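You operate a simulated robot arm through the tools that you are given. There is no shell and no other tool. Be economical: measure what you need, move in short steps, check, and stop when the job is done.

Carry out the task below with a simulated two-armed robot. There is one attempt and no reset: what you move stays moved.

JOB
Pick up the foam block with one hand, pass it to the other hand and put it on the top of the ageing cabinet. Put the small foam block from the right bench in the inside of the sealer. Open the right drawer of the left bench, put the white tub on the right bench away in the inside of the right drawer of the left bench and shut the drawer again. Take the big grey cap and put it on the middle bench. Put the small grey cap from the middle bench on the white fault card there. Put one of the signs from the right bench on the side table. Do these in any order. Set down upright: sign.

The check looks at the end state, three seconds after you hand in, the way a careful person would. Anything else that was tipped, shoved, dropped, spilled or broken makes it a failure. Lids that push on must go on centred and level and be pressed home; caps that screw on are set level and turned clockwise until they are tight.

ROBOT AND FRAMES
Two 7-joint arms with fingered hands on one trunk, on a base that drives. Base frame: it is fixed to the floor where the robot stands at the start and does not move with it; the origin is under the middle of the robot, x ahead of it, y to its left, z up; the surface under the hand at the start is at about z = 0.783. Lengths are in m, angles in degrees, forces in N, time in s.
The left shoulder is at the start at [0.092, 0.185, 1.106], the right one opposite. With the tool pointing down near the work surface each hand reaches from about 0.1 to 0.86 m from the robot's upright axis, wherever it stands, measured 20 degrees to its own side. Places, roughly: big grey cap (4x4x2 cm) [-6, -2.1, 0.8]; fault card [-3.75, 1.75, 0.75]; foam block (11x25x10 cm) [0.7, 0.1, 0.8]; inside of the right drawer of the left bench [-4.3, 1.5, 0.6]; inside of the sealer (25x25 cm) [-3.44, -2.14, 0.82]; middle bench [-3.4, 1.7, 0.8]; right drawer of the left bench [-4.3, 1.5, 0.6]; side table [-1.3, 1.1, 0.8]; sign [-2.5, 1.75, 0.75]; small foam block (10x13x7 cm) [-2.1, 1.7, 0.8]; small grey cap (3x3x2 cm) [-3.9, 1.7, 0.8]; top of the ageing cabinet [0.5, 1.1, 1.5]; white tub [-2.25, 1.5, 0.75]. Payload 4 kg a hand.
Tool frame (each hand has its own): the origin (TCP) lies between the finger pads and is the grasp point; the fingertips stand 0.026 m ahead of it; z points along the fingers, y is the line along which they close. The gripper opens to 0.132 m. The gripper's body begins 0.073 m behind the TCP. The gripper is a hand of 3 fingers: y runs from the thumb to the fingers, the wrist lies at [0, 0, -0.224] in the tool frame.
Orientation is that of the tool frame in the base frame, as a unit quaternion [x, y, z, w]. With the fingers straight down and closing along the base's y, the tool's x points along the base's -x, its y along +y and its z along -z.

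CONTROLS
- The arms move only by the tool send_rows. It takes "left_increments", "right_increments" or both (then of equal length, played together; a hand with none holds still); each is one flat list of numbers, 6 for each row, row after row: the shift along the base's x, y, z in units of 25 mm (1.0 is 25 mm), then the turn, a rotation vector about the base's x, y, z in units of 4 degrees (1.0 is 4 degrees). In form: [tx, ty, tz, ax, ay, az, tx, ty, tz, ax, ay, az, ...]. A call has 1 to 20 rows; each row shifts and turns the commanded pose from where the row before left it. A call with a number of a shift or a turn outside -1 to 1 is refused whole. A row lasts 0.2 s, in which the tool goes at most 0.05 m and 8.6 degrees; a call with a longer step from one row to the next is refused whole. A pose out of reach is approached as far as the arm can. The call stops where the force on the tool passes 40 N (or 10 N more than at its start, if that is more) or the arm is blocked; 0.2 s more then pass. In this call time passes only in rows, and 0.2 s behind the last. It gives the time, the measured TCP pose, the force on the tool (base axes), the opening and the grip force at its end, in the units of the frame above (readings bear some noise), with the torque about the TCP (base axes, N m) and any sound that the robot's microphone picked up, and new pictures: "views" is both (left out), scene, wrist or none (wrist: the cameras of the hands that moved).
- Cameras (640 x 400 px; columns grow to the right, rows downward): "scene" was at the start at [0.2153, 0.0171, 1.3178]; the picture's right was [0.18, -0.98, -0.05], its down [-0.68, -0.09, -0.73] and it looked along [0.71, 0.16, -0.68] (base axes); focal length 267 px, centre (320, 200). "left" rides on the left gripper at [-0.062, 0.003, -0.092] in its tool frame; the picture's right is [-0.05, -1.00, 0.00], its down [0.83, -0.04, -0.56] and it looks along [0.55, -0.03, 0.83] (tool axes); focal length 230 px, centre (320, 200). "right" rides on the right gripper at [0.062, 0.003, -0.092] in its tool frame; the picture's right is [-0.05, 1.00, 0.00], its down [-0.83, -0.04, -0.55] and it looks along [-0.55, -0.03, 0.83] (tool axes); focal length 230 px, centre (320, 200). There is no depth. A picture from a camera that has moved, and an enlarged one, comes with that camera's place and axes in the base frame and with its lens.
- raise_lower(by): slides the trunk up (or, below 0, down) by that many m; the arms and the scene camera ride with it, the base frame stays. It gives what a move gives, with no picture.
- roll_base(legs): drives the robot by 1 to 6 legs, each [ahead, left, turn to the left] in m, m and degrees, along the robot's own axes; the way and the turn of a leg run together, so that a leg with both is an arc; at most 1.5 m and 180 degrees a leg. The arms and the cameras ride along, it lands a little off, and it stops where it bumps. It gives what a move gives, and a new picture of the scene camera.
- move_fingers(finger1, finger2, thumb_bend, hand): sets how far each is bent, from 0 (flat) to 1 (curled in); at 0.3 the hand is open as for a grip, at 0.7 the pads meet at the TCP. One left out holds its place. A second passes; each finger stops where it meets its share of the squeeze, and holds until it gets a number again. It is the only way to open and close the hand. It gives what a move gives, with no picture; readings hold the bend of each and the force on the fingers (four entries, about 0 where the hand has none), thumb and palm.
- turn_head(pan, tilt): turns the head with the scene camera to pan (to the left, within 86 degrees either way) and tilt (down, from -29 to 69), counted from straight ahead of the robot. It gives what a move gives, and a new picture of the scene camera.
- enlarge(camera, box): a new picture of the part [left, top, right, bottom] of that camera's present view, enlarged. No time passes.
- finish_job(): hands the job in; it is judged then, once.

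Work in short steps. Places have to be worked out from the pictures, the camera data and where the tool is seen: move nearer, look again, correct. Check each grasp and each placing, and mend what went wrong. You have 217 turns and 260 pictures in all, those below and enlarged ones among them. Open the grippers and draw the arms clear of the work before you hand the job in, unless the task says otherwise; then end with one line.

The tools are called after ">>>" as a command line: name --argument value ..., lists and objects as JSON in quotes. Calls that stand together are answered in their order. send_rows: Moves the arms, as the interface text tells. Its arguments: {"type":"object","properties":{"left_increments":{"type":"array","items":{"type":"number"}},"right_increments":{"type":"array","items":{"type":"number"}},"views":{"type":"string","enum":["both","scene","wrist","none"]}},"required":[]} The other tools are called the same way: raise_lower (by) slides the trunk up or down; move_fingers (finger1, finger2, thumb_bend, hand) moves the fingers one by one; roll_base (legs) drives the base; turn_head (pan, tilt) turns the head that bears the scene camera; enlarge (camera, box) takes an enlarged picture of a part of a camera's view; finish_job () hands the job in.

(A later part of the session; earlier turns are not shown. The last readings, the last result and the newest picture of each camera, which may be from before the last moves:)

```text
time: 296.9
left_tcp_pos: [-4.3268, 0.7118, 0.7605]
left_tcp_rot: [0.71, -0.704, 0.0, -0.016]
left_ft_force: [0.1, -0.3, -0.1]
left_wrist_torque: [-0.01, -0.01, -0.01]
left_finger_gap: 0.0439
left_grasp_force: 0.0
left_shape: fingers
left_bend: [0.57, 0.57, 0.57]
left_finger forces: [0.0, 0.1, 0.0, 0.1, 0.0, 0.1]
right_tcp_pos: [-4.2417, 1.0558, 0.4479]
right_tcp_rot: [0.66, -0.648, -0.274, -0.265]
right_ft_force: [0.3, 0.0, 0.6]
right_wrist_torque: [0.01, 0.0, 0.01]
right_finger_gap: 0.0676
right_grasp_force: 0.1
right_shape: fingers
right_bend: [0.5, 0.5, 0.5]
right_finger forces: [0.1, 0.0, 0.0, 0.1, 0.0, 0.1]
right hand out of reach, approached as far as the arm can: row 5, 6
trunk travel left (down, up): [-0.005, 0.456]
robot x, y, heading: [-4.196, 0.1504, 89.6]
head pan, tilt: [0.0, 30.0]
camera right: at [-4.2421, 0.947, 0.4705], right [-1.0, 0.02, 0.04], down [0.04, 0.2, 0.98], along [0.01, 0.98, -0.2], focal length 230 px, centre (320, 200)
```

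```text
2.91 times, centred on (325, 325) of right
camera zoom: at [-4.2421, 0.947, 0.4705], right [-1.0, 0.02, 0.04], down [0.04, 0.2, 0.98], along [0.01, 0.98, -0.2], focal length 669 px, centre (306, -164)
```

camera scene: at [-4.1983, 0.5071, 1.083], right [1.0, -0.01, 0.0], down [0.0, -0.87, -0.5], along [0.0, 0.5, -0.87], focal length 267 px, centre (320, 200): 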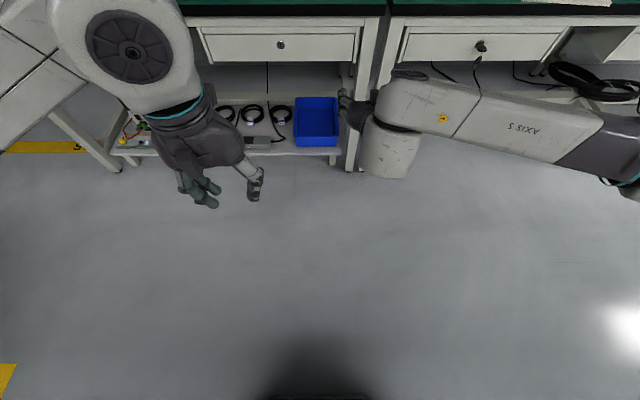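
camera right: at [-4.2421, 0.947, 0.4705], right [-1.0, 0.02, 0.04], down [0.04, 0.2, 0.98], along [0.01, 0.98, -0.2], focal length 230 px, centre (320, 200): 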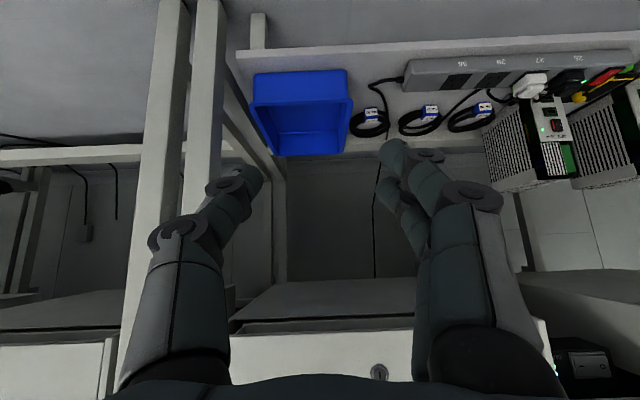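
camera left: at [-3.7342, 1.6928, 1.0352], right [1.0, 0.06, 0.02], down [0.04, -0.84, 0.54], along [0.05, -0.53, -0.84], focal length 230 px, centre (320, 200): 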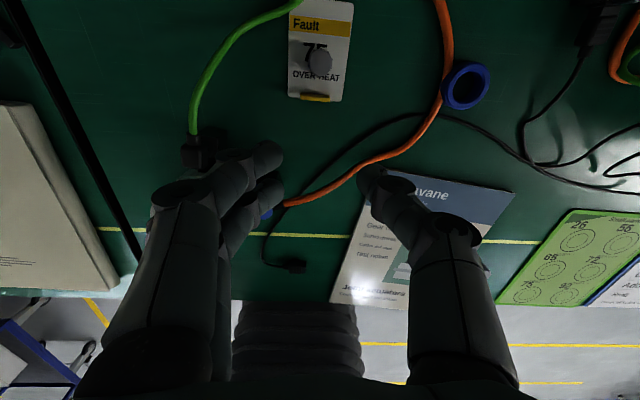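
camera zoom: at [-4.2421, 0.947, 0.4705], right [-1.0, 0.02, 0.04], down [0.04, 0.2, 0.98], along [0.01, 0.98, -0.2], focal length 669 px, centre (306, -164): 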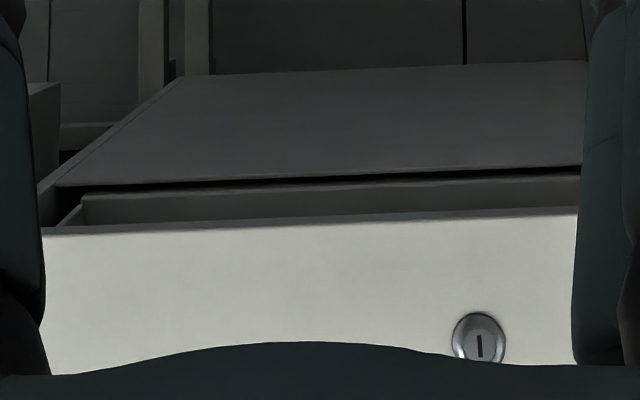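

Triangulating two views: panel lower edge at (y 1.286, z 0.584), and behind it a ~4 cm wide opening before the bottom plate — a finger pull. I'll hook it with curled fingers: roll the right hand so its fingers are underneath, then pitch it to horizontal.

>>> send_rows --right_increments '[0, -0.3, 0, 0, -0.707, 0.707, 0, -0.3, 0, 0, -0.707, 0.707, 0, -0.3, 0, 0, -0.707, 0.707, 0, -0.3, 0, 0, -0.707, 0.707, 0, -0.3, 0, 0, -0.707, 0.707, 0, 0, 0, 0, -0.707, 0.707, 0, 0, 0, 0, -0.707, 0.707, 0, 0, 0, 0, -0.707, 0.707, 0, 0, 0, 0, -0.707, 0.707, 0, 0, 0, 0, -0.707, 0.707, 0, 0, 0, 0, -0.707, 0.707, 0, 0, 0, 0, -0.707, 0.707, 0, 0, 0, 0, -0.707, 0.707, 0, 0, 0, 0, -0.707, 0.707, 0, 0, 0, 0, -0.707, 0.707, 0, 0, 0, 0, -0.707, 0.707, 0, 0, 0, 0, -0.707, 0.707, 0, 0, 0, 0, -0.707, 0.707, 0, 0, 0, 0, -0.707, 0.707, 0, 0, 0, 0, -0.707, 0.707]' --views "none"

>>> send_rows --right_increments '[0, 0, 0, 0, -0.707, 0.707, 0, 0, 0, 0, -0.707, 0.707, 0, 0, 0, 0, -0.35, 0.35, 0, 0, 0.3, 1, 0, 0, 0, 0, 0.3, 1, 0, 0, 0, 0, 0.3, 1, 0, 0, 0, 0, 0.3, 1, 0, 0, 0, 0, 0.3, 1, 0, 0, 0, 0, 0.3, 1, 0, 0, 0, 0, 0.3, 1, 0, 0, 0, 0, 0.3, 1, 0, 0, 0, 0, 0.3, 1, 0, 0]' --views "both"

```text
time: 301.1
left_tcp_pos: [-4.3269, 0.7131, 0.7609]
left_tcp_rot: [0.709, -0.705, 0.0, -0.015]
left_ft_force: [0.0, -0.8, -0.4]
left_wrist_torque: [-0.03, 0.03, -0.01]
left_finger_gap: 0.0439
left_grasp_force: 0.1
left_shape: fingers
left_bend: [0.57, 0.57, 0.57]
left_finger forces: [0.0, 0.0, 0.0, 0.0, 0.1, 0.1]
right_tcp_pos: [-4.2419, 1.0193, 0.4479]
right_tcp_rot: [0.924, -0.076, -0.03, -0.374]
right_ft_force: [-0.5, -0.4, 0.2]
right_wrist_torque: [-0.01, -0.05, 0.01]
right_finger_gap: 0.0678
right_grasp_force: 0.0
right_shape: fingers
right_bend: [0.5, 0.5, 0.5]
right_finger forces: [0.0, 0.1, 0.1, 0.1, 0.1, 0.0]
trunk travel left (down, up): [-0.005, 0.456]
robot x, y, heading: [-4.1977, 0.1541, 89.5]
head pan, tilt: [0.0, 30.0]
```

```text
time: 303.7
left_tcp_pos: [-4.3262, 0.7124, 0.7611]
left_tcp_rot: [0.709, -0.705, 0.0, -0.015]
left_ft_force: [1.1, 0.6, 0.3]
left_wrist_torque: [-0.02, 0.04, 0.01]
left_finger_gap: 0.0439
left_grasp_force: 0.1
left_shape: fingers
left_bend: [0.57, 0.57, 0.57]
left_finger forces: [0.0, 0.0, 0.0, 0.1, 0.0, 0.0]
right_tcp_pos: [-4.242, 1.0178, 0.5155]
right_tcp_rot: [0.766, 0.003, 0.004, -0.643]
right_ft_force: [-0.8, 0.1, -0.3]
right_wrist_torque: [0.0, -0.02, -0.02]
right_finger_gap: 0.0679
right_grasp_force: 0.0
right_shape: fingers
right_bend: [0.5, 0.5, 0.5]
right_finger forces: [0.0, 0.0, 0.0, 0.1, 0.1, 0.1]
trunk travel left (down, up): [-0.005, 0.456]
robot x, y, heading: [-4.1982, 0.1525, 89.8]
head pan, tilt: [0.0, 30.0]
camera scene: at [-4.1986, 0.5069, 1.0831], right [1.0, -0.01, 0.0], down [0.0, -0.87, -0.5], along [0.0, 0.5, -0.87], focal length 267 px, centre (320, 200)
camera right: at [-4.1803, 0.9265, 0.5288], right [-0.04, -0.17, -0.98], down [-0.83, -0.54, 0.13], along [-0.55, 0.82, -0.12], focal length 230 px, centre (320, 200)
```

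scene: 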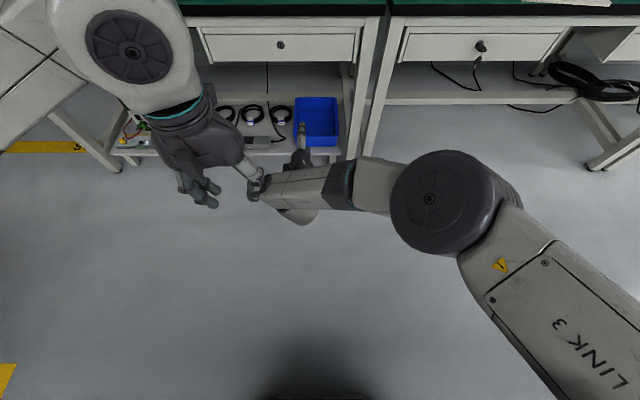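
right: 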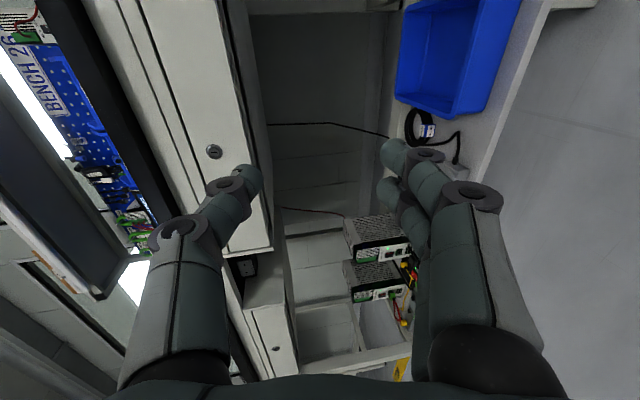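

This roll works: the hand is nearly horizontal with its fingers underneath. I curl the thumb away, open the fingers, level the hand at z≈0.625, and drive closer.

>>> move_fingers --hand "right" --finger1 0.3 --finger2 0.3 --thumb_bend 1.0

>>> send_rows --right_increments '[0, 0, 0.6, 1, 0, 0, 0, 0, 0.6, 1, 0, 0, 0, 0, 0.6, 0.5, 0, 0, 0, 0, 0.6, 0, 0, 0, 0, 0, 0.6, 0, 0, 0, 0, 0, 0.6, 0, 0, 0, 0, 0, 0.6, 0, 0, 0]' --views "none"

>>> roll_base --legs '[[0.2, 0, 0]]'

>>> enlarge --camera "right" --box '[0, 0, 640, 400]'

```text
time: 304.7
left_tcp_pos: [-4.3272, 0.712, 0.7606]
left_tcp_rot: [0.71, -0.704, 0.0, -0.015]
left_ft_force: [0.0, 0.2, 0.2]
left_wrist_torque: [0.0, 0.02, -0.01]
left_finger_gap: 0.0441
left_grasp_force: 0.0
left_shape: fingers
left_bend: [0.57, 0.57, 0.57]
left_finger forces: [0.0, 0.1, 0.0, 0.1, 0.1, 0.0]
right_tcp_pos: [-4.2414, 1.0183, 0.5147]
right_tcp_rot: [0.767, 0.003, 0.005, -0.642]
right_ft_force: [-0.2, -0.9, -0.9]
right_wrist_torque: [0.02, -0.02, 0.02]
right_finger_gap: 0.0479
right_grasp_force: 0.1
right_shape: fingers
right_bend: [0.3, 0.3, 1.0]
right_finger forces: [0.0, 0.1, 0.0, 0.0, 0.0, 0.1]
trunk travel left (down, up): [-0.005, 0.456]
robot x, y, heading: [-4.1992, 0.1547, 89.7]
head pan, tilt: [0.0, 30.0]
```

```text
time: 306.3
left_tcp_pos: [-4.3276, 0.7119, 0.761]
left_tcp_rot: [0.71, -0.704, -0.001, -0.016]
left_ft_force: [-0.7, -0.2, 0.4]
left_wrist_torque: [-0.03, 0.01, 0.0]
left_finger_gap: 0.0442
left_grasp_force: 0.1
left_shape: fingers
left_bend: [0.57, 0.57, 0.57]
left_finger forces: [0.0, 0.0, 0.0, 0.0, 0.0, 0.0]
right_tcp_pos: [-4.2503, 1.0137, 0.634]
right_tcp_rot: [0.708, 0.002, 0.004, -0.706]
right_ft_force: [-0.4, 0.6, 0.2]
right_wrist_torque: [0.01, -0.02, 0.0]
right_finger_gap: 0.0474
right_grasp_force: 0.0
right_shape: fingers
right_bend: [0.3, 0.3, 1.0]
right_finger forces: [0.1, 0.1, 0.1, 0.1, 0.0, 0.1]
right hand out of reach, approached as far as the arm can: row 2, 3
trunk travel left (down, up): [-0.005, 0.456]
robot x, y, heading: [-4.2, 0.1516, 89.6]
head pan, tilt: [0.0, 30.0]
```

```text
time: 307.9
left_tcp_pos: [-4.3295, 0.9136, 0.7597]
left_tcp_rot: [0.711, -0.703, 0.0, -0.014]
left_ft_force: [0.3, 0.2, -0.5]
left_wrist_torque: [-0.01, 0.01, -0.01]
left_finger_gap: 0.044
left_grasp_force: 0.1
left_shape: fingers
left_bend: [0.57, 0.57, 0.57]
left_finger forces: [0.0, 0.0, 0.0, 0.1, 0.0, 0.0]
right_tcp_pos: [-4.2538, 1.2141, 0.6337]
right_tcp_rot: [0.708, 0.004, 0.003, -0.707]
right_ft_force: [-0.4, 0.7, 0.1]
right_wrist_torque: [0.02, 0.0, -0.02]
right_finger_gap: 0.0477
right_grasp_force: 0.0
right_shape: fingers
right_bend: [0.3, 0.3, 1.0]
right_finger forces: [0.0, 0.0, 0.0, 0.0, 0.0, 0.1]
trunk travel left (down, up): [-0.005, 0.456]
robot x, y, heading: [-4.195, 0.3553, 90.3]
head pan, tilt: [0.0, 30.0]
camera scene: at [-4.2001, 0.7076, 1.0827], right [1.0, 0.0, 0.0], down [0.0, -0.87, -0.5], along [0.0, 0.5, -0.87], focal length 267 px, centre (320, 200)
```

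scene: 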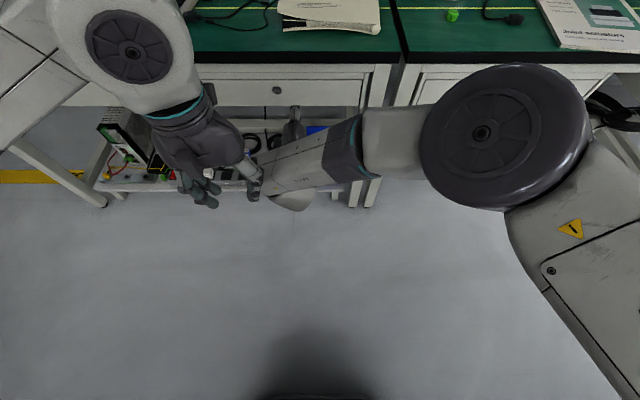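

```text
1.00 times, centred on (320, 200) of right (not enlarged: the box is as wide or as high as the picture)
camera zoom: at [-4.1921, 1.122, 0.6311], right [-0.04, 0.0, -1.0], down [-0.83, -0.56, 0.04], along [-0.56, 0.83, 0.02], focal length 230 px, centre (320, 200)
```

zoom: 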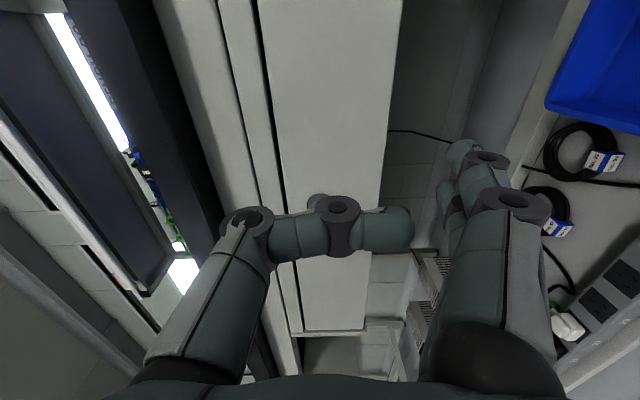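

The side view shows the fingers (z≈0.565) just below the panel edge (0.583). I advance 9 cm so that the fingers go under the panel.

>>> send_rows --right_increments '[0, 0.5, 0, 0, 0, 0, 0, 0.5, 0, 0, 0, 0, 0, 0.5, 0, 0, 0, 0, 0, 0.5, 0, 0, 0, 0, 0, 0.5, 0, 0, 0, 0, 0, 0.5, 0, 0, 0, 0, 0, 0.5, 0, 0, 0, 0]' --views "wrist"

```text
time: 309.5
left_tcp_pos: [-4.3296, 0.9106, 0.7626]
left_tcp_rot: [0.711, -0.703, -0.001, -0.016]
left_ft_force: [-0.4, 0.6, 0.2]
left_wrist_torque: [-0.01, -0.03, 0.01]
left_finger_gap: 0.0439
left_grasp_force: 0.1
left_shape: fingers
left_bend: [0.57, 0.57, 0.57]
left_finger forces: [0.0, 0.0, 0.0, 0.0, 0.0, 0.0]
right_tcp_pos: [-4.2544, 1.2994, 0.6345]
right_tcp_rot: [-0.707, -0.005, -0.002, 0.707]
right_ft_force: [3.1, -15.5, 2.3]
right_wrist_torque: [-0.19, -0.04, 0.04]
right_finger_gap: 0.0502
right_grasp_force: 7.8
right_shape: fingers
right_bend: [0.3, 0.3, 1.0]
right_finger forces: [0.0, 0.0, 0.0, 0.0, 15.7, 0.1]
trunk travel left (down, up): [-0.005, 0.456]
robot x, y, heading: [-4.2011, 0.3505, 90.0]
head pan, tilt: [0.0, 30.0]
camera right: at [-4.1916, 1.2069, 0.6325], right [-0.04, 0.0, -1.0], down [-0.83, -0.56, 0.04], along [-0.56, 0.83, 0.02], focal length 230 px, centre (320, 200)
```

right: 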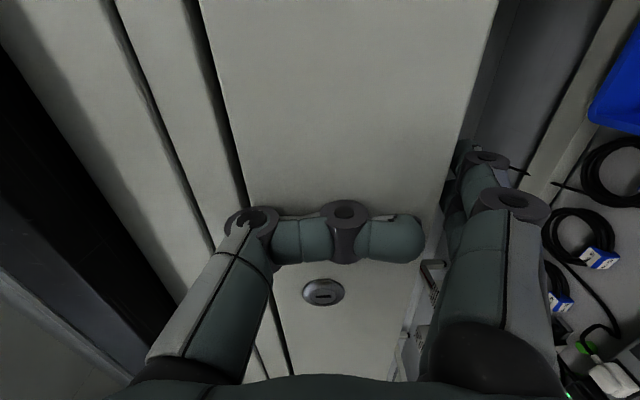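

The thumb rests on the panel front with the fingers beneath. I curl the fingers up behind the panel.

>>> move_fingers --hand "right" --finger1 0.9 --finger2 0.9

>>> enlarge --camera "right" --box '[380, 80, 640, 320]'

```text
time: 310.5
left_tcp_pos: [-4.3297, 0.9136, 0.758]
left_tcp_rot: [0.711, -0.703, 0.001, -0.014]
left_ft_force: [0.4, 0.2, 0.4]
left_wrist_torque: [-0.03, -0.01, 0.01]
left_finger_gap: 0.0441
left_grasp_force: 0.1
left_shape: fingers
left_bend: [0.57, 0.57, 0.57]
left_finger forces: [0.0, 0.0, 0.0, 0.0, 0.0, 0.0]
right_tcp_pos: [-4.2534, 1.3014, 0.6265]
right_tcp_rot: [0.711, 0.005, 0.001, -0.704]
right_ft_force: [-0.5, -6.6, -26.8]
right_wrist_torque: [0.4, 0.0, -0.02]
right_finger_gap: 0.0342
right_grasp_force: 23.1
right_shape: fingers
right_bend: [0.75, 0.75, 1.0]
right_finger forces: [14.2, 14.1, 0.0, 0.0, 18.3, 0.0]
trunk travel left (down, up): [-0.005, 0.456]
robot x, y, heading: [-4.1952, 0.3542, 89.9]
head pan, tilt: [0.0, 30.0]
```

```text
1.67 times, centred on (510, 200) of right
camera zoom: at [-4.1921, 1.209, 0.6251], right [-0.04, -0.01, -1.0], down [-0.83, -0.56, 0.04], along [-0.56, 0.83, 0.01], focal length 384 px, centre (3, 200)
```

zoom: 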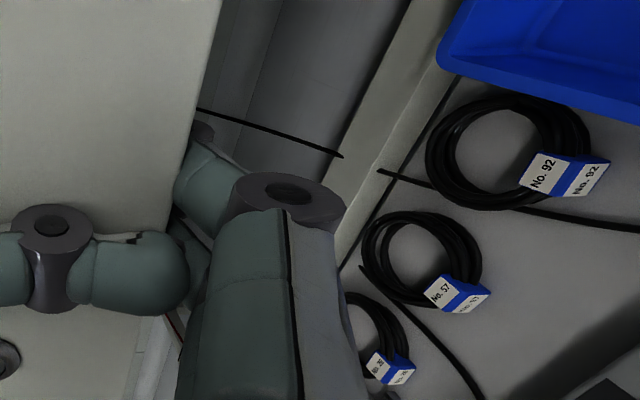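

The fingers press up behind the edge (14 N each). I pull back gently 6 cm.

>>> send_rows --right_increments '[0, -0.3, 0, 0, 0, 0, 0, -0.3, 0, 0, 0, 0, 0, -0.3, 0, 0, 0, 0, 0, -0.3, 0, 0, 0, 0, 0, -0.4, 0, 0, 0, 0, 0, -0.4, 0, 0, 0, 0, 0, -0.4, 0, 0, 0, 0]' --views "wrist"

```text
time: 312.1
left_tcp_pos: [-4.3289, 0.9133, 0.7589]
left_tcp_rot: [0.711, -0.703, 0.002, -0.013]
left_ft_force: [-0.1, -0.2, -0.2]
left_wrist_torque: [0.0, 0.0, 0.02]
left_finger_gap: 0.0437
left_grasp_force: 0.0
left_shape: fingers
left_bend: [0.57, 0.57, 0.57]
left_finger forces: [0.0, 0.1, 0.0, 0.0, 0.0, 0.0]
right_tcp_pos: [-4.2545, 1.2417, 0.6267]
right_tcp_rot: [0.711, 0.005, 0.002, -0.704]
right_ft_force: [1.9, 0.4, -30.4]
right_wrist_torque: [0.61, -0.03, 0.0]
right_finger_gap: 0.0337
right_grasp_force: 22.1
right_shape: fingers
right_bend: [0.75, 0.75, 1.0]
right_finger forces: [14.9, 14.8, 0.0, 0.0, 14.5, 0.0]
trunk travel left (down, up): [-0.005, 0.456]
robot x, y, heading: [-4.1935, 0.3518, 89.8]
head pan, tilt: [0.0, 30.0]
camera right: at [-4.1922, 1.1492, 0.6254], right [-0.04, -0.01, -1.0], down [-0.83, -0.56, 0.04], along [-0.56, 0.83, 0.01], focal length 230 px, centre (320, 200)
```

right: 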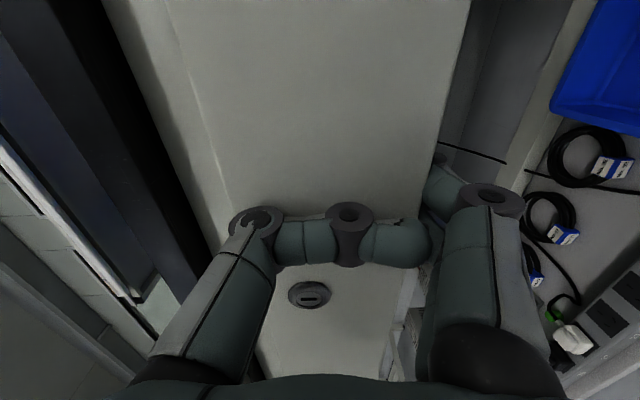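

The drawer follows the hand. I pull it further by backing the base 0.17 m.

>>> roll_base --legs '[[-0.17, 0, 0]]'

>>> turn_head --pan -10 --tilt 10

```text
time: 313.6
left_tcp_pos: [-4.33, 0.7417, 0.7582]
left_tcp_rot: [0.711, -0.703, 0.001, -0.013]
left_ft_force: [1.0, 0.1, 0.3]
left_wrist_torque: [0.01, 0.0, -0.01]
left_finger_gap: 0.0439
left_grasp_force: 0.1
left_shape: fingers
left_bend: [0.57, 0.57, 0.57]
left_finger forces: [0.0, 0.0, 0.1, 0.0, 0.0, 0.1]
right_tcp_pos: [-4.2537, 1.0691, 0.6279]
right_tcp_rot: [0.71, 0.005, 0.003, -0.704]
right_ft_force: [-2.1, 1.3, -31.6]
right_wrist_torque: [0.62, 0.03, -0.02]
right_finger_gap: 0.0339
right_grasp_force: 20.8
right_shape: fingers
right_bend: [0.75, 0.75, 1.0]
right_finger forces: [14.8, 14.7, 0.1, 0.0, 13.1, 0.0]
trunk travel left (down, up): [-0.005, 0.456]
robot x, y, heading: [-4.1954, 0.1779, 90.0]
head pan, tilt: [0.0, 30.0]
camera scene: at [-4.2002, 0.5379, 1.0817], right [1.0, 0.0, 0.0], down [0.0, -0.87, -0.49], along [0.0, 0.49, -0.87], focal length 267 px, centre (320, 200)
```

scene: 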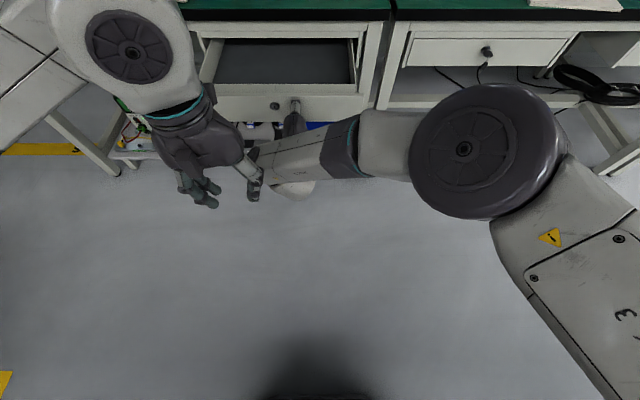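

```text
time: 314.4
left_tcp_pos: [-4.3296, 0.7422, 0.7579]
left_tcp_rot: [0.71, -0.704, 0.001, -0.014]
left_ft_force: [-0.2, -0.9, 0.0]
left_wrist_torque: [0.0, -0.02, -0.03]
left_finger_gap: 0.0443
left_grasp_force: 0.0
left_shape: fingers
left_bend: [0.57, 0.57, 0.57]
left_finger forces: [0.0, 0.0, 0.0, 0.1, 0.1, 0.0]
right_tcp_pos: [-4.2544, 1.0699, 0.6251]
right_tcp_rot: [0.712, 0.005, 0.003, -0.702]
right_ft_force: [0.2, -0.6, -24.9]
right_wrist_torque: [0.47, 0.04, 0.01]
right_finger_gap: 0.0331
right_grasp_force: 22.0
right_shape: fingers
right_bend: [0.75, 0.75, 1.0]
right_finger forces: [14.0, 14.0, 0.1, 0.1, 15.6, 0.1]
trunk travel left (down, up): [-0.005, 0.456]
robot x, y, heading: [-4.1959, 0.1838, 90.0]
head pan, tilt: [-10.0, 10.0]
camera scene: at [-4.1838, 0.5549, 1.1089], right [0.98, -0.15, 0.09], down [-0.03, -0.65, -0.76], along [0.17, 0.75, -0.64], focal length 267 px, centre (320, 200)
```

scene: 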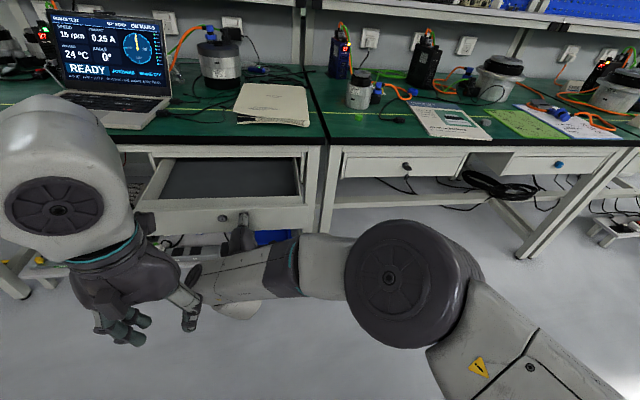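

The drawer is open about 23 cm and empty. I uncurl the fingers and withdraw the right hand.

>>> move_fingers --hand "right" --finger1 0.25 --finger2 0.25

>>> send_rows --right_increments '[0, -0.3, -0.2, 0, 0, 0, 0, -0.6, -0.2, 0, 0, 0, 0, -0.8, 0, 0, 0, 0, 0, -0.8, 0, 0, 0, 0, 0, -0.8, 0, 0, 0, 0, 0, -0.8, 0, 0, 0, 0]' --views "none"

>>> roll_base --legs '[[-0.25, 0, 0]]'

```text
time: 315.4
left_tcp_pos: [-4.329, 0.7386, 0.7614]
left_tcp_rot: [0.711, -0.703, 0.0, -0.016]
left_ft_force: [0.8, -0.1, 0.2]
left_wrist_torque: [-0.02, -0.02, 0.03]
left_finger_gap: 0.0439
left_grasp_force: 0.2
left_shape: fingers
left_bend: [0.57, 0.57, 0.57]
left_finger forces: [0.1, 0.1, 0.1, 0.0, 0.1, 0.1]
right_tcp_pos: [-4.2536, 1.0672, 0.6325]
right_tcp_rot: [0.709, 0.004, 0.003, -0.705]
right_ft_force: [0.7, -0.5, -0.1]
right_wrist_torque: [0.03, -0.01, -0.01]
right_finger_gap: 0.0503
right_grasp_force: 0.1
right_shape: fingers
right_bend: [0.25, 0.25, 1.0]
right_finger forces: [0.0, 0.0, 0.0, 0.0, 0.1, 0.1]
trunk travel left (down, up): [-0.005, 0.456]
robot x, y, heading: [-4.1976, 0.1794, 89.9]
head pan, tilt: [-10.0, 10.0]
```

```text
time: 316.8
left_tcp_pos: [-4.3285, 0.7393, 0.7612]
left_tcp_rot: [0.71, -0.704, -0.001, -0.015]
left_ft_force: [0.4, 0.4, -0.2]
left_wrist_torque: [-0.03, 0.0, 0.03]
left_finger_gap: 0.0442
left_grasp_force: 0.0
left_shape: fingers
left_bend: [0.57, 0.57, 0.57]
left_finger forces: [0.0, 0.0, 0.0, 0.1, 0.0, 0.0]
right_tcp_pos: [-4.2538, 0.9646, 0.6217]
right_tcp_rot: [0.709, 0.004, 0.002, -0.705]
right_ft_force: [0.1, 0.7, 0.3]
right_wrist_torque: [0.02, -0.01, 0.03]
right_finger_gap: 0.0504
right_grasp_force: 0.0
right_shape: fingers
right_bend: [0.25, 0.25, 1.0]
right_finger forces: [0.1, 0.1, 0.0, 0.1, 0.0, 0.1]
trunk travel left (down, up): [-0.005, 0.456]
robot x, y, heading: [-4.201, 0.1754, 89.9]
head pan, tilt: [-10.0, 10.0]
```

```text
time: 318.6
left_tcp_pos: [-4.3275, 0.4888, 0.7612]
left_tcp_rot: [0.711, -0.703, -0.001, -0.015]
left_ft_force: [-0.4, -0.4, -0.3]
left_wrist_torque: [-0.02, 0.0, 0.01]
left_finger_gap: 0.0441
left_grasp_force: 0.2
left_shape: fingers
left_bend: [0.57, 0.57, 0.57]
left_finger forces: [0.1, 0.0, 0.0, 0.1, 0.0, 0.0]
right_tcp_pos: [-4.2532, 0.7146, 0.6218]
right_tcp_rot: [0.709, 0.004, 0.004, -0.705]
right_ft_force: [0.1, 0.4, -0.3]
right_wrist_torque: [-0.01, -0.02, -0.01]
right_finger_gap: 0.0503
right_grasp_force: 0.0
right_shape: fingers
right_bend: [0.25, 0.25, 1.0]
right_finger forces: [0.0, 0.0, 0.1, 0.0, 0.0, 0.1]
trunk travel left (down, up): [-0.005, 0.456]
robot x, y, heading: [-4.1979, -0.0694, 89.9]
head pan, tilt: [-10.0, 10.0]
camera scene: at [-4.1834, 0.3005, 1.1108], right [0.98, -0.15, 0.09], down [-0.03, -0.64, -0.77], along [0.17, 0.75, -0.64], focal length 267 px, centre (320, 200)
```

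scene: 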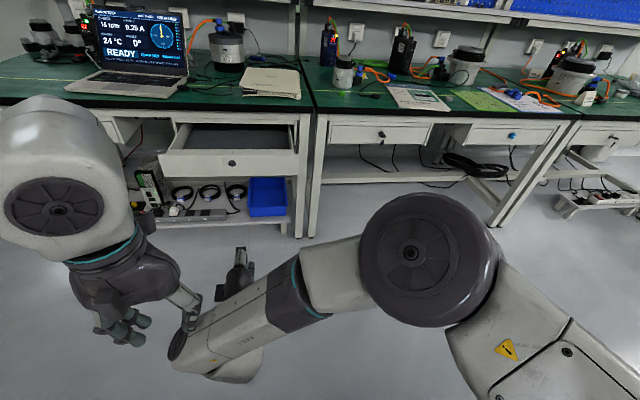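

I retract the right arm, raise the trunk 0.25 m, and drive along to the right bench for the tub.

>>> send_rows --right_increments '[0.4, -0.9, 0.5, -1, 0, 0, 0.4, -0.9, 0.5, -1, 0, 0, 0.4, -0.9, 0.5, -1, 0, 0, 0.4, -0.9, 0.5, -1, 0, 0, 0.4, -0.9, 0.5, -1, 0, 0, 0.4, -0.9, 0.5, -1, 0, 0, 0.4, -0.9, 0.5, -1, 0, 0, 0.4, -0.9, 0.5, -1, 0, 0, 0.4, -0.9, 0.5, -1, 0, 0, 0.4, -0.9, 0.5, -1, 0, 0]' --views "none"

>>> raise_lower --by 0.25

>>> roll_base --legs '[[0, -1.0, 0], [0, -0.98, 0], [0.7, 0, 0]]'

>>> turn_head --pan 0 --tilt 40

```text
time: 320.9
left_tcp_pos: [-4.3281, 0.4894, 0.7611]
left_tcp_rot: [0.711, -0.703, -0.001, -0.015]
left_ft_force: [-0.1, -0.6, 0.0]
left_wrist_torque: [-0.03, 0.03, -0.02]
left_finger_gap: 0.0437
left_grasp_force: 0.1
left_shape: fingers
left_bend: [0.57, 0.57, 0.57]
left_finger forces: [0.0, 0.0, 0.0, 0.0, 0.0, 0.0]
right_tcp_pos: [-4.1522, 0.4894, 0.7466]
right_tcp_rot: [0.908, 0.004, 0.001, -0.419]
right_ft_force: [0.1, 0.4, 0.0]
right_wrist_torque: [0.04, 0.04, 0.05]
right_finger_gap: 0.0502
right_grasp_force: 0.2
right_shape: fingers
right_bend: [0.25, 0.25, 1.0]
right_finger forces: [0.0, 0.0, 0.0, 0.0, 0.0, 0.1]
trunk travel left (down, up): [-0.005, 0.456]
robot x, y, heading: [-4.1969, -0.0704, 89.7]
head pan, tilt: [-10.0, 10.0]
```

```text
time: 323.4
left_tcp_pos: [-4.3283, 0.4894, 1.01]
left_tcp_rot: [0.711, -0.703, 0.0, -0.015]
left_ft_force: [-0.3, -0.6, -0.6]
left_wrist_torque: [-0.03, 0.01, 0.01]
left_finger_gap: 0.0437
left_grasp_force: 0.1
left_shape: fingers
left_bend: [0.57, 0.57, 0.57]
left_finger forces: [0.0, 0.0, 0.0, 0.0, 0.0, 0.1]
right_tcp_pos: [-4.1517, 0.4901, 0.9967]
right_tcp_rot: [0.908, 0.004, 0.001, -0.419]
right_ft_force: [1.1, 0.7, -0.2]
right_wrist_torque: [-0.01, 0.01, 0.0]
right_finger_gap: 0.0502
right_grasp_force: 0.0
right_shape: fingers
right_bend: [0.25, 0.25, 1.0]
right_finger forces: [0.0, 0.1, 0.0, 0.1, 0.0, 0.1]
trunk travel left (down, up): [-0.255, 0.206]
robot x, y, heading: [-4.1985, -0.0703, 89.8]
head pan, tilt: [-10.0, 10.0]
```

```text
time: 336.9
left_tcp_pos: [-2.3429, 1.1937, 1.01]
left_tcp_rot: [0.72, -0.693, -0.001, -0.015]
left_ft_force: [-0.3, -0.3, -0.2]
left_wrist_torque: [0.01, 0.03, 0.02]
left_finger_gap: 0.044
left_grasp_force: 0.2
left_shape: fingers
left_bend: [0.57, 0.57, 0.57]
left_finger forces: [0.0, 0.1, 0.0, 0.1, 0.1, 0.0]
right_tcp_pos: [-2.167, 1.1975, 0.9961]
right_tcp_rot: [0.907, 0.017, -0.004, -0.42]
right_ft_force: [-0.3, -0.2, 0.0]
right_wrist_torque: [0.01, 0.0, 0.02]
right_finger_gap: 0.0506
right_grasp_force: 0.0
right_shape: fingers
right_bend: [0.25, 0.25, 1.0]
right_finger forces: [0.1, 0.0, 0.0, 0.0, 0.1, 0.0]
trunk travel left (down, up): [-0.255, 0.206]
robot x, y, heading: [-2.1956, 0.6373, 91.5]
head pan, tilt: [-10.0, 10.0]
camera scene: at [-2.1861, 0.7863, 1.4821], right [0.99, -0.15, 0.02], down [-0.02, -0.28, -0.96], along [0.15, 0.95, -0.28], focal length 267 px, centre (320, 200)
```

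scene: 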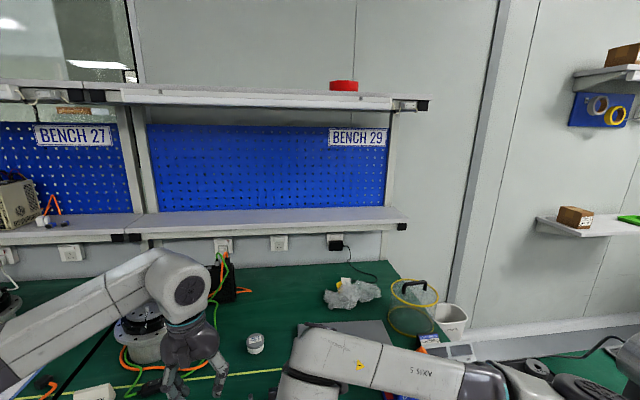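

```text
time: 337.9
left_tcp_pos: [-2.3427, 1.1927, 1.0117]
left_tcp_rot: [0.72, -0.694, -0.001, -0.016]
left_ft_force: [-0.3, -0.3, 0.9]
left_wrist_torque: [0.0, 0.0, -0.04]
left_finger_gap: 0.0434
left_grasp_force: 0.0
left_shape: fingers
left_bend: [0.57, 0.57, 0.57]
left_finger forces: [0.1, 0.0, 0.1, 0.1, 0.0, 0.0]
right_tcp_pos: [-2.1669, 1.1974, 0.9961]
right_tcp_rot: [0.908, 0.017, -0.005, -0.42]
right_ft_force: [-0.3, 0.4, 0.2]
right_wrist_torque: [0.02, 0.01, 0.01]
right_finger_gap: 0.0503
right_grasp_force: 0.0
right_shape: fingers
right_bend: [0.25, 0.25, 1.0]
right_finger forces: [0.0, 0.0, 0.0, 0.1, 0.0, 0.0]
trunk travel left (down, up): [-0.255, 0.206]
robot x, y, heading: [-2.1993, 0.6377, 91.6]
head pan, tilt: [0.0, 40.0]
camera scene: at [-2.2019, 0.7739, 1.4355], right [1.0, 0.03, 0.0], down [0.02, -0.72, -0.69], along [-0.02, 0.69, -0.72], focal length 267 px, centre (320, 200)
```

scene: 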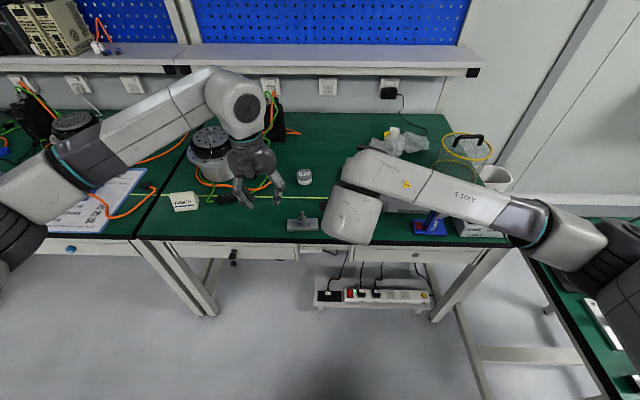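

The tub is at about (−2.279, 1.505). I drive 0.17 m nearer, open the left hand and move above it.

>>> roll_base --legs '[[0.17, 0, -1.5]]'

>>> move_fingers --hand "left" --finger1 0.36 --finger2 0.36 --thumb_bend 0.36

>>> send_rows --left_increments '[0.4, 0.9, -0.5, 0, 0, 0, 0.4, 0.9, -0.5, 0, 0, 0, 0.4, 0.9, -0.5, 0, 0, 0, 0.4, 0.9, -0.5, 0, 0, 0, 0.4, 0.9, -0.5, 0, 0, 0, 0.4, 0.9, -0.5, 0, 0, 0, 0.2, 0.4, -0.5, 0, 0, 0]' --views "both"

```text
time: 339.4
left_tcp_pos: [-2.3281, 1.3694, 1.0115]
left_tcp_rot: [0.71, -0.704, -0.001, -0.015]
left_ft_force: [-0.8, 0.6, 0.2]
left_wrist_torque: [-0.02, 0.01, 0.03]
left_finger_gap: 0.0439
left_grasp_force: 0.1
left_shape: fingers
left_bend: [0.57, 0.57, 0.57]
left_finger forces: [0.0, 0.1, 0.0, 0.0, 0.1, 0.0]
right_tcp_pos: [-2.1517, 1.3686, 0.9969]
right_tcp_rot: [0.907, 0.004, 0.002, -0.42]
right_ft_force: [-0.1, 0.6, 0.3]
right_wrist_torque: [0.04, 0.01, 0.0]
right_finger_gap: 0.0503
right_grasp_force: 0.1
right_shape: fingers
right_bend: [0.25, 0.25, 1.0]
right_finger forces: [0.0, 0.0, 0.0, 0.0, 0.0, 0.0]
trunk travel left (down, up): [-0.255, 0.206]
robot x, y, heading: [-2.2008, 0.809, 89.9]
head pan, tilt: [0.0, 40.0]
camera scene: at [-2.1999, 0.9452, 1.4355], right [1.0, 0.0, 0.0], down [0.0, -0.72, -0.69], along [0.0, 0.69, -0.72], focal length 267 px, centre (320, 200)
```

scene: 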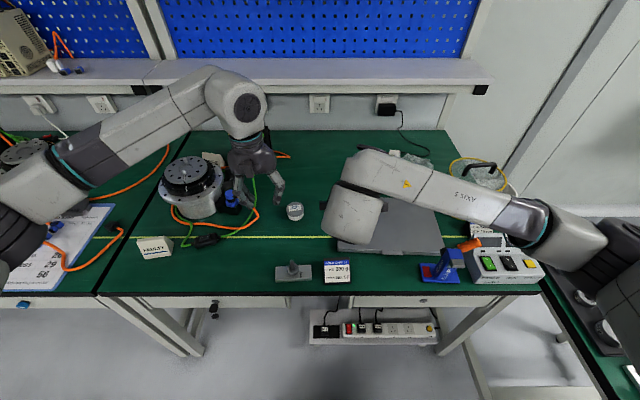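

```text
time: 340.4
left_tcp_pos: [-2.3277, 1.3687, 1.0105]
left_tcp_rot: [0.71, -0.704, 0.0, -0.015]
left_ft_force: [0.4, 0.0, -0.2]
left_wrist_torque: [-0.01, 0.01, -0.01]
left_finger_gap: 0.1143
left_grasp_force: 0.0
left_shape: fingers
left_bend: [0.36, 0.36, 0.36]
left_finger forces: [0.1, 0.0, 0.0, 0.0, 0.1, 0.1]
right_tcp_pos: [-2.1524, 1.3688, 0.9961]
right_tcp_rot: [0.908, 0.004, 0.003, -0.42]
right_ft_force: [-0.3, 0.7, 0.3]
right_wrist_torque: [-0.01, 0.01, 0.01]
right_finger_gap: 0.0504
right_grasp_force: 0.2
right_shape: fingers
right_bend: [0.25, 0.25, 1.0]
right_finger forces: [0.0, 0.0, 0.0, 0.1, 0.0, 0.0]
trunk travel left (down, up): [-0.255, 0.206]
robot x, y, heading: [-2.1966, 0.8085, 89.9]
head pan, tilt: [0.0, 40.0]
```

```text
time: 342.0
left_tcp_pos: [-2.2651, 1.5148, 0.9235]
left_tcp_rot: [0.71, -0.704, 0.0, -0.015]
left_ft_force: [-0.1, -0.2, 0.6]
left_wrist_torque: [-0.01, -0.02, 0.02]
left_finger_gap: 0.1144
left_grasp_force: 0.1
left_shape: fingers
left_bend: [0.36, 0.36, 0.36]
left_finger forces: [0.0, 0.1, 0.0, 0.0, 0.0, 0.1]
right_tcp_pos: [-2.1505, 1.3693, 0.9964]
right_tcp_rot: [0.908, 0.004, 0.002, -0.419]
right_ft_force: [-0.5, -0.6, 0.0]
right_wrist_torque: [-0.02, 0.0, 0.02]
right_finger_gap: 0.0503
right_grasp_force: 0.1
right_shape: fingers
right_bend: [0.25, 0.25, 1.0]
right_finger forces: [0.0, 0.0, 0.0, 0.0, 0.0, 0.0]
trunk travel left (down, up): [-0.255, 0.206]
robot x, y, heading: [-2.1983, 0.8089, 89.6]
head pan, tilt: [0.0, 40.0]
camera scene: at [-2.1996, 0.9459, 1.4353], right [1.0, 0.0, 0.0], down [0.0, -0.72, -0.69], along [0.0, 0.69, -0.72], focal length 267 px, centre (320, 200)
camera left: at [-2.2697, 1.5754, 1.0166], right [1.0, 0.06, 0.02], down [0.04, -0.84, 0.54], along [0.05, -0.54, -0.84], focal length 230 px, centre (320, 200)
```

scene: 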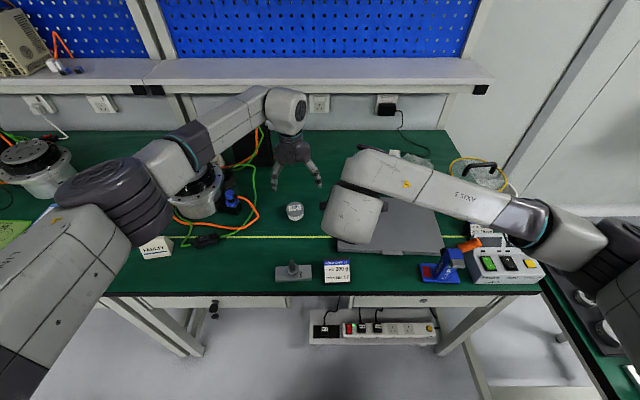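
left: 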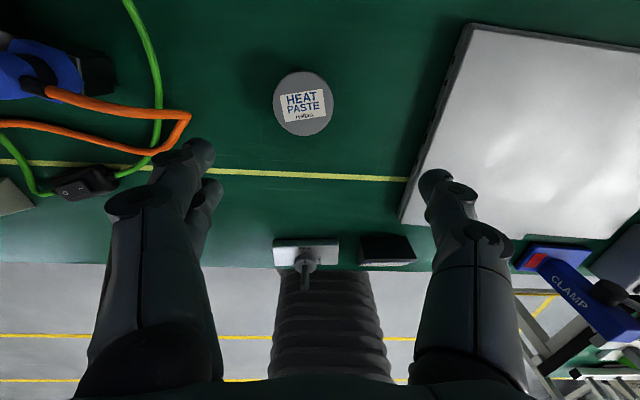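

The tub ("HEAT PASTE") is at about (−2.279, 1.53). I align and descend to z≈0.83.

>>> send_rows --left_increments '[-0.28, 0.28, -0.9, 0, 0, 0, -0.28, 0.28, -0.9, 0, 0, 0, 0, 0, -0.9, 0, 0, 0, 0, 0, -0.9, 0, 0, 0]' --views "wrist"

```text
time: 343.0
left_tcp_pos: [-2.2762, 1.527, 0.8334]
left_tcp_rot: [0.71, -0.705, 0.0, -0.015]
left_ft_force: [1.0, -0.5, 0.8]
left_wrist_torque: [0.02, 0.02, 0.04]
left_finger_gap: 0.1145
left_grasp_force: 0.0
left_shape: fingers
left_bend: [0.36, 0.36, 0.36]
left_finger forces: [0.0, 0.0, 0.0, 0.0, 0.1, 0.0]
right_tcp_pos: [-2.1522, 1.3696, 0.9957]
right_tcp_rot: [0.908, 0.005, 0.002, -0.42]
right_ft_force: [-0.3, 0.2, -1.0]
right_wrist_torque: [-0.02, 0.03, -0.01]
right_finger_gap: 0.0504
right_grasp_force: 0.2
right_shape: fingers
right_bend: [0.25, 0.25, 1.0]
right_finger forces: [0.0, 0.0, 0.1, 0.0, 0.0, 0.0]
trunk travel left (down, up): [-0.255, 0.206]
robot x, y, heading: [-2.2003, 0.8092, 90.2]
head pan, tilt: [0.0, 40.0]
camera left: at [-2.2823, 1.5875, 0.9265], right [1.0, 0.06, 0.02], down [0.04, -0.84, 0.54], along [0.05, -0.54, -0.84], focal length 230 px, centre (320, 200)
```

left: 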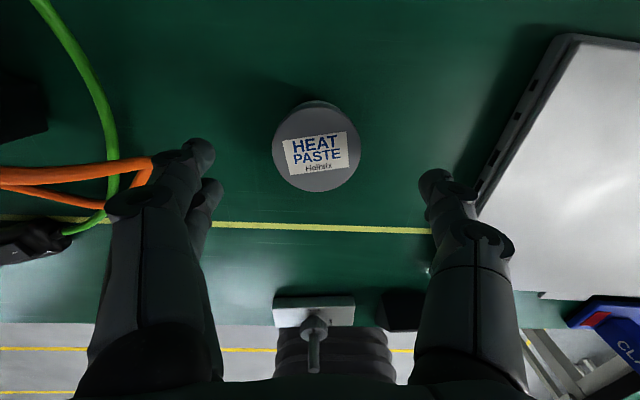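

Centred; I adjust +6 mm in y, lower 43 mm and close.

>>> send_rows --left_increments '[0, 0.25, -0.6, 0, 0, 0, 0, 0, -0.6, 0, 0, 0, 0, 0, -0.55, 0, 0, 0]' --views "none"

>>> move_fingers --hand "left" --finger1 0.65 --finger2 0.65 --thumb_bend 0.65

>>> send_rows --left_increments '[0, 0, 0.4, 0, 0, 0, 0, 0, 0.8, 0, 0, 0, 0, 0, 1, 0, 0, 0]' --views "wrist"

```text
time: 343.8
left_tcp_pos: [-2.272, 1.5231, 0.7958]
left_tcp_rot: [-0.706, 0.708, 0.001, 0.015]
left_ft_force: [0.4, -0.5, 0.7]
left_wrist_torque: [0.02, 0.02, -0.01]
left_finger_gap: 0.1146
left_grasp_force: 0.1
left_shape: fingers
left_bend: [0.36, 0.36, 0.36]
left_finger forces: [0.0, 0.0, 0.0, 0.0, 0.1, 0.1]
left hand out of reach, approached as far as the arm can: row 2, 3
right_tcp_pos: [-2.1514, 1.3681, 0.9971]
right_tcp_rot: [0.908, 0.003, 0.001, -0.42]
right_ft_force: [0.2, -0.1, 0.2]
right_wrist_torque: [0.0, -0.02, 0.04]
right_finger_gap: 0.0505
right_grasp_force: 0.0
right_shape: fingers
right_bend: [0.25, 0.25, 1.0]
right_finger forces: [0.1, 0.0, 0.0, 0.0, 0.0, 0.0]
trunk travel left (down, up): [-0.255, 0.206]
robot x, y, heading: [-2.1972, 0.8038, 89.7]
head pan, tilt: [0.0, 40.0]
```

```text
time: 344.8
left_tcp_pos: [-2.2735, 1.5246, 0.7965]
left_tcp_rot: [-0.706, 0.708, 0.0, 0.016]
left_ft_force: [-0.2, -0.5, -0.1]
left_wrist_torque: [0.02, 0.02, 0.0]
left_finger_gap: 0.0536
left_grasp_force: 13.2
left_shape: fingers
left_bend: [0.54, 0.57, 0.59]
left_finger forces: [7.4, 5.8, 0.0, 0.1, 13.3, 0.1]
right_tcp_pos: [-2.1511, 1.3678, 0.9955]
right_tcp_rot: [0.908, 0.004, 0.002, -0.42]
right_ft_force: [0.4, 0.8, -0.4]
right_wrist_torque: [-0.02, 0.03, 0.02]
right_finger_gap: 0.0506
right_grasp_force: 0.1
right_shape: fingers
right_bend: [0.25, 0.25, 1.0]
right_finger forces: [0.1, 0.0, 0.1, 0.0, 0.0, 0.0]
trunk travel left (down, up): [-0.255, 0.206]
robot x, y, heading: [-2.1947, 0.8109, 89.7]
head pan, tilt: [0.0, 40.0]
```

```text
time: 345.6
left_tcp_pos: [-2.2784, 1.5271, 0.8467]
left_tcp_rot: [0.71, -0.704, -0.001, -0.015]
left_ft_force: [-1.2, -0.7, 0.0]
left_wrist_torque: [0.0, 0.01, 0.01]
left_finger_gap: 0.0539
left_grasp_force: 13.1
left_shape: fingers
left_bend: [0.54, 0.57, 0.59]
left_finger forces: [7.4, 5.6, 0.0, 0.0, 13.2, 0.0]
right_tcp_pos: [-2.1522, 1.3688, 0.9967]
right_tcp_rot: [0.908, 0.003, 0.002, -0.42]
right_ft_force: [1.0, -0.1, 0.0]
right_wrist_torque: [-0.01, -0.01, -0.01]
right_finger_gap: 0.0505
right_grasp_force: 0.0
right_shape: fingers
right_bend: [0.25, 0.25, 1.0]
right_finger forces: [0.1, 0.0, 0.1, 0.0, 0.0, 0.0]
trunk travel left (down, up): [-0.255, 0.206]
robot x, y, heading: [-2.2007, 0.8086, 90.0]
head pan, tilt: [0.0, 40.0]
camera left: at [-2.2825, 1.5863, 0.9401], right [1.0, 0.06, 0.02], down [0.04, -0.84, 0.54], along [0.05, -0.54, -0.84], focal length 230 px, centre (320, 200)
```

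left: 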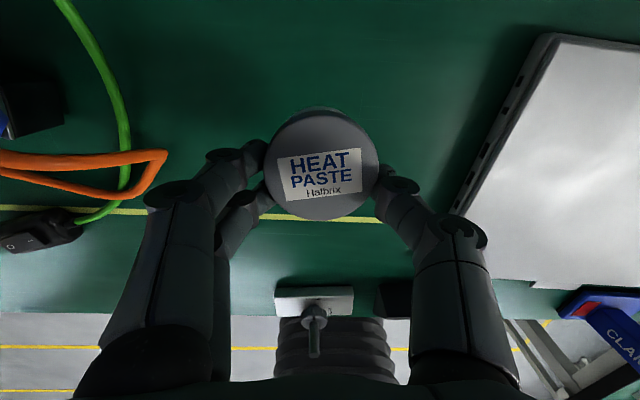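

The tub appears lifted. I raise it further, pull back, and check in the scene view while backing off.

>>> send_rows --left_increments '[0, 0, 1, 0, 0, 0, 0, 0, 1, 0, 0, 0, 0, -0.5, 1, 0, 0, 0, 0, -0.9, 1, 0, 0, 0, 0, -0.9, 1, 0, 0, 0, 0, -0.9, 1, 0, 0, 0, 0, -0.9, 1, 0, 0, 0, 0, -0.9, 0.5, 0, 0, 0, 0, -0.9, 0, 0, 0, 0]' --views "scene"

>>> roll_base --legs '[[-0.6, 0, 0], [0, 1.0, 0], [0, 1.03, 0]]'

```text
time: 347.6
left_tcp_pos: [-2.2779, 1.3752, 1.0333]
left_tcp_rot: [0.71, -0.704, -0.001, -0.014]
left_ft_force: [0.7, 0.2, -0.4]
left_wrist_torque: [0.0, -0.02, 0.0]
left_finger_gap: 0.0539
left_grasp_force: 13.4
left_shape: fingers
left_bend: [0.54, 0.57, 0.59]
left_finger forces: [7.4, 5.5, 0.0, 0.1, 13.1, 0.0]
right_tcp_pos: [-2.1528, 1.3691, 0.9963]
right_tcp_rot: [0.907, 0.003, 0.003, -0.42]
right_ft_force: [-0.1, -0.2, 0.0]
right_wrist_torque: [0.0, 0.04, 0.01]
right_finger_gap: 0.0504
right_grasp_force: 0.0
right_shape: fingers
right_bend: [0.25, 0.25, 1.0]
right_finger forces: [0.1, 0.0, 0.0, 0.0, 0.0, 0.0]
trunk travel left (down, up): [-0.255, 0.206]
robot x, y, heading: [-2.1947, 0.8088, 89.8]
head pan, tilt: [0.0, 40.0]
camera scene: at [-2.2002, 0.9453, 1.4354], right [1.0, 0.0, 0.0], down [0.0, -0.72, -0.69], along [0.0, 0.69, -0.72], focal length 267 px, centre (320, 200)
```

scene: 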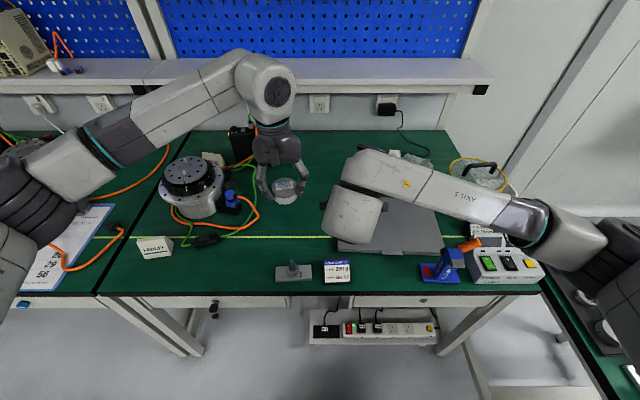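

```text
time: 360.8
left_tcp_pos: [-4.3377, 0.7841, 1.0342]
left_tcp_rot: [0.711, -0.703, -0.002, -0.015]
left_ft_force: [-0.4, -0.3, -1.6]
left_wrist_torque: [0.0, 0.04, 0.01]
left_finger_gap: 0.054
left_grasp_force: 13.0
left_shape: fingers
left_bend: [0.54, 0.57, 0.59]
left_finger forces: [7.3, 5.6, 0.0, 0.1, 13.2, 0.0]
right_tcp_pos: [-4.2117, 0.7751, 0.9957]
right_tcp_rot: [0.907, 0.006, 0.001, -0.421]
right_ft_force: [-0.2, 0.4, -0.1]
right_wrist_torque: [-0.01, -0.02, 0.03]
right_finger_gap: 0.0505
right_grasp_force: 0.1
right_shape: fingers
right_bend: [0.25, 0.25, 1.0]
right_finger forces: [0.1, 0.1, 0.1, 0.0, 0.0, 0.0]
trunk travel left (down, up): [-0.255, 0.206]
robot x, y, heading: [-4.2598, 0.2178, 90.1]
head pan, tilt: [0.0, 40.0]
camera scene: at [-4.2577, 0.3533, 1.4354], right [1.0, 0.0, 0.0], down [0.0, -0.72, -0.69], along [0.0, 0.69, -0.72], focal length 267 px, centre (320, 200)
```

scene: 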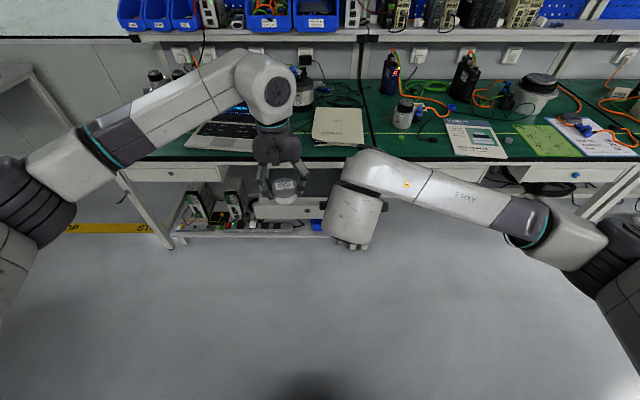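

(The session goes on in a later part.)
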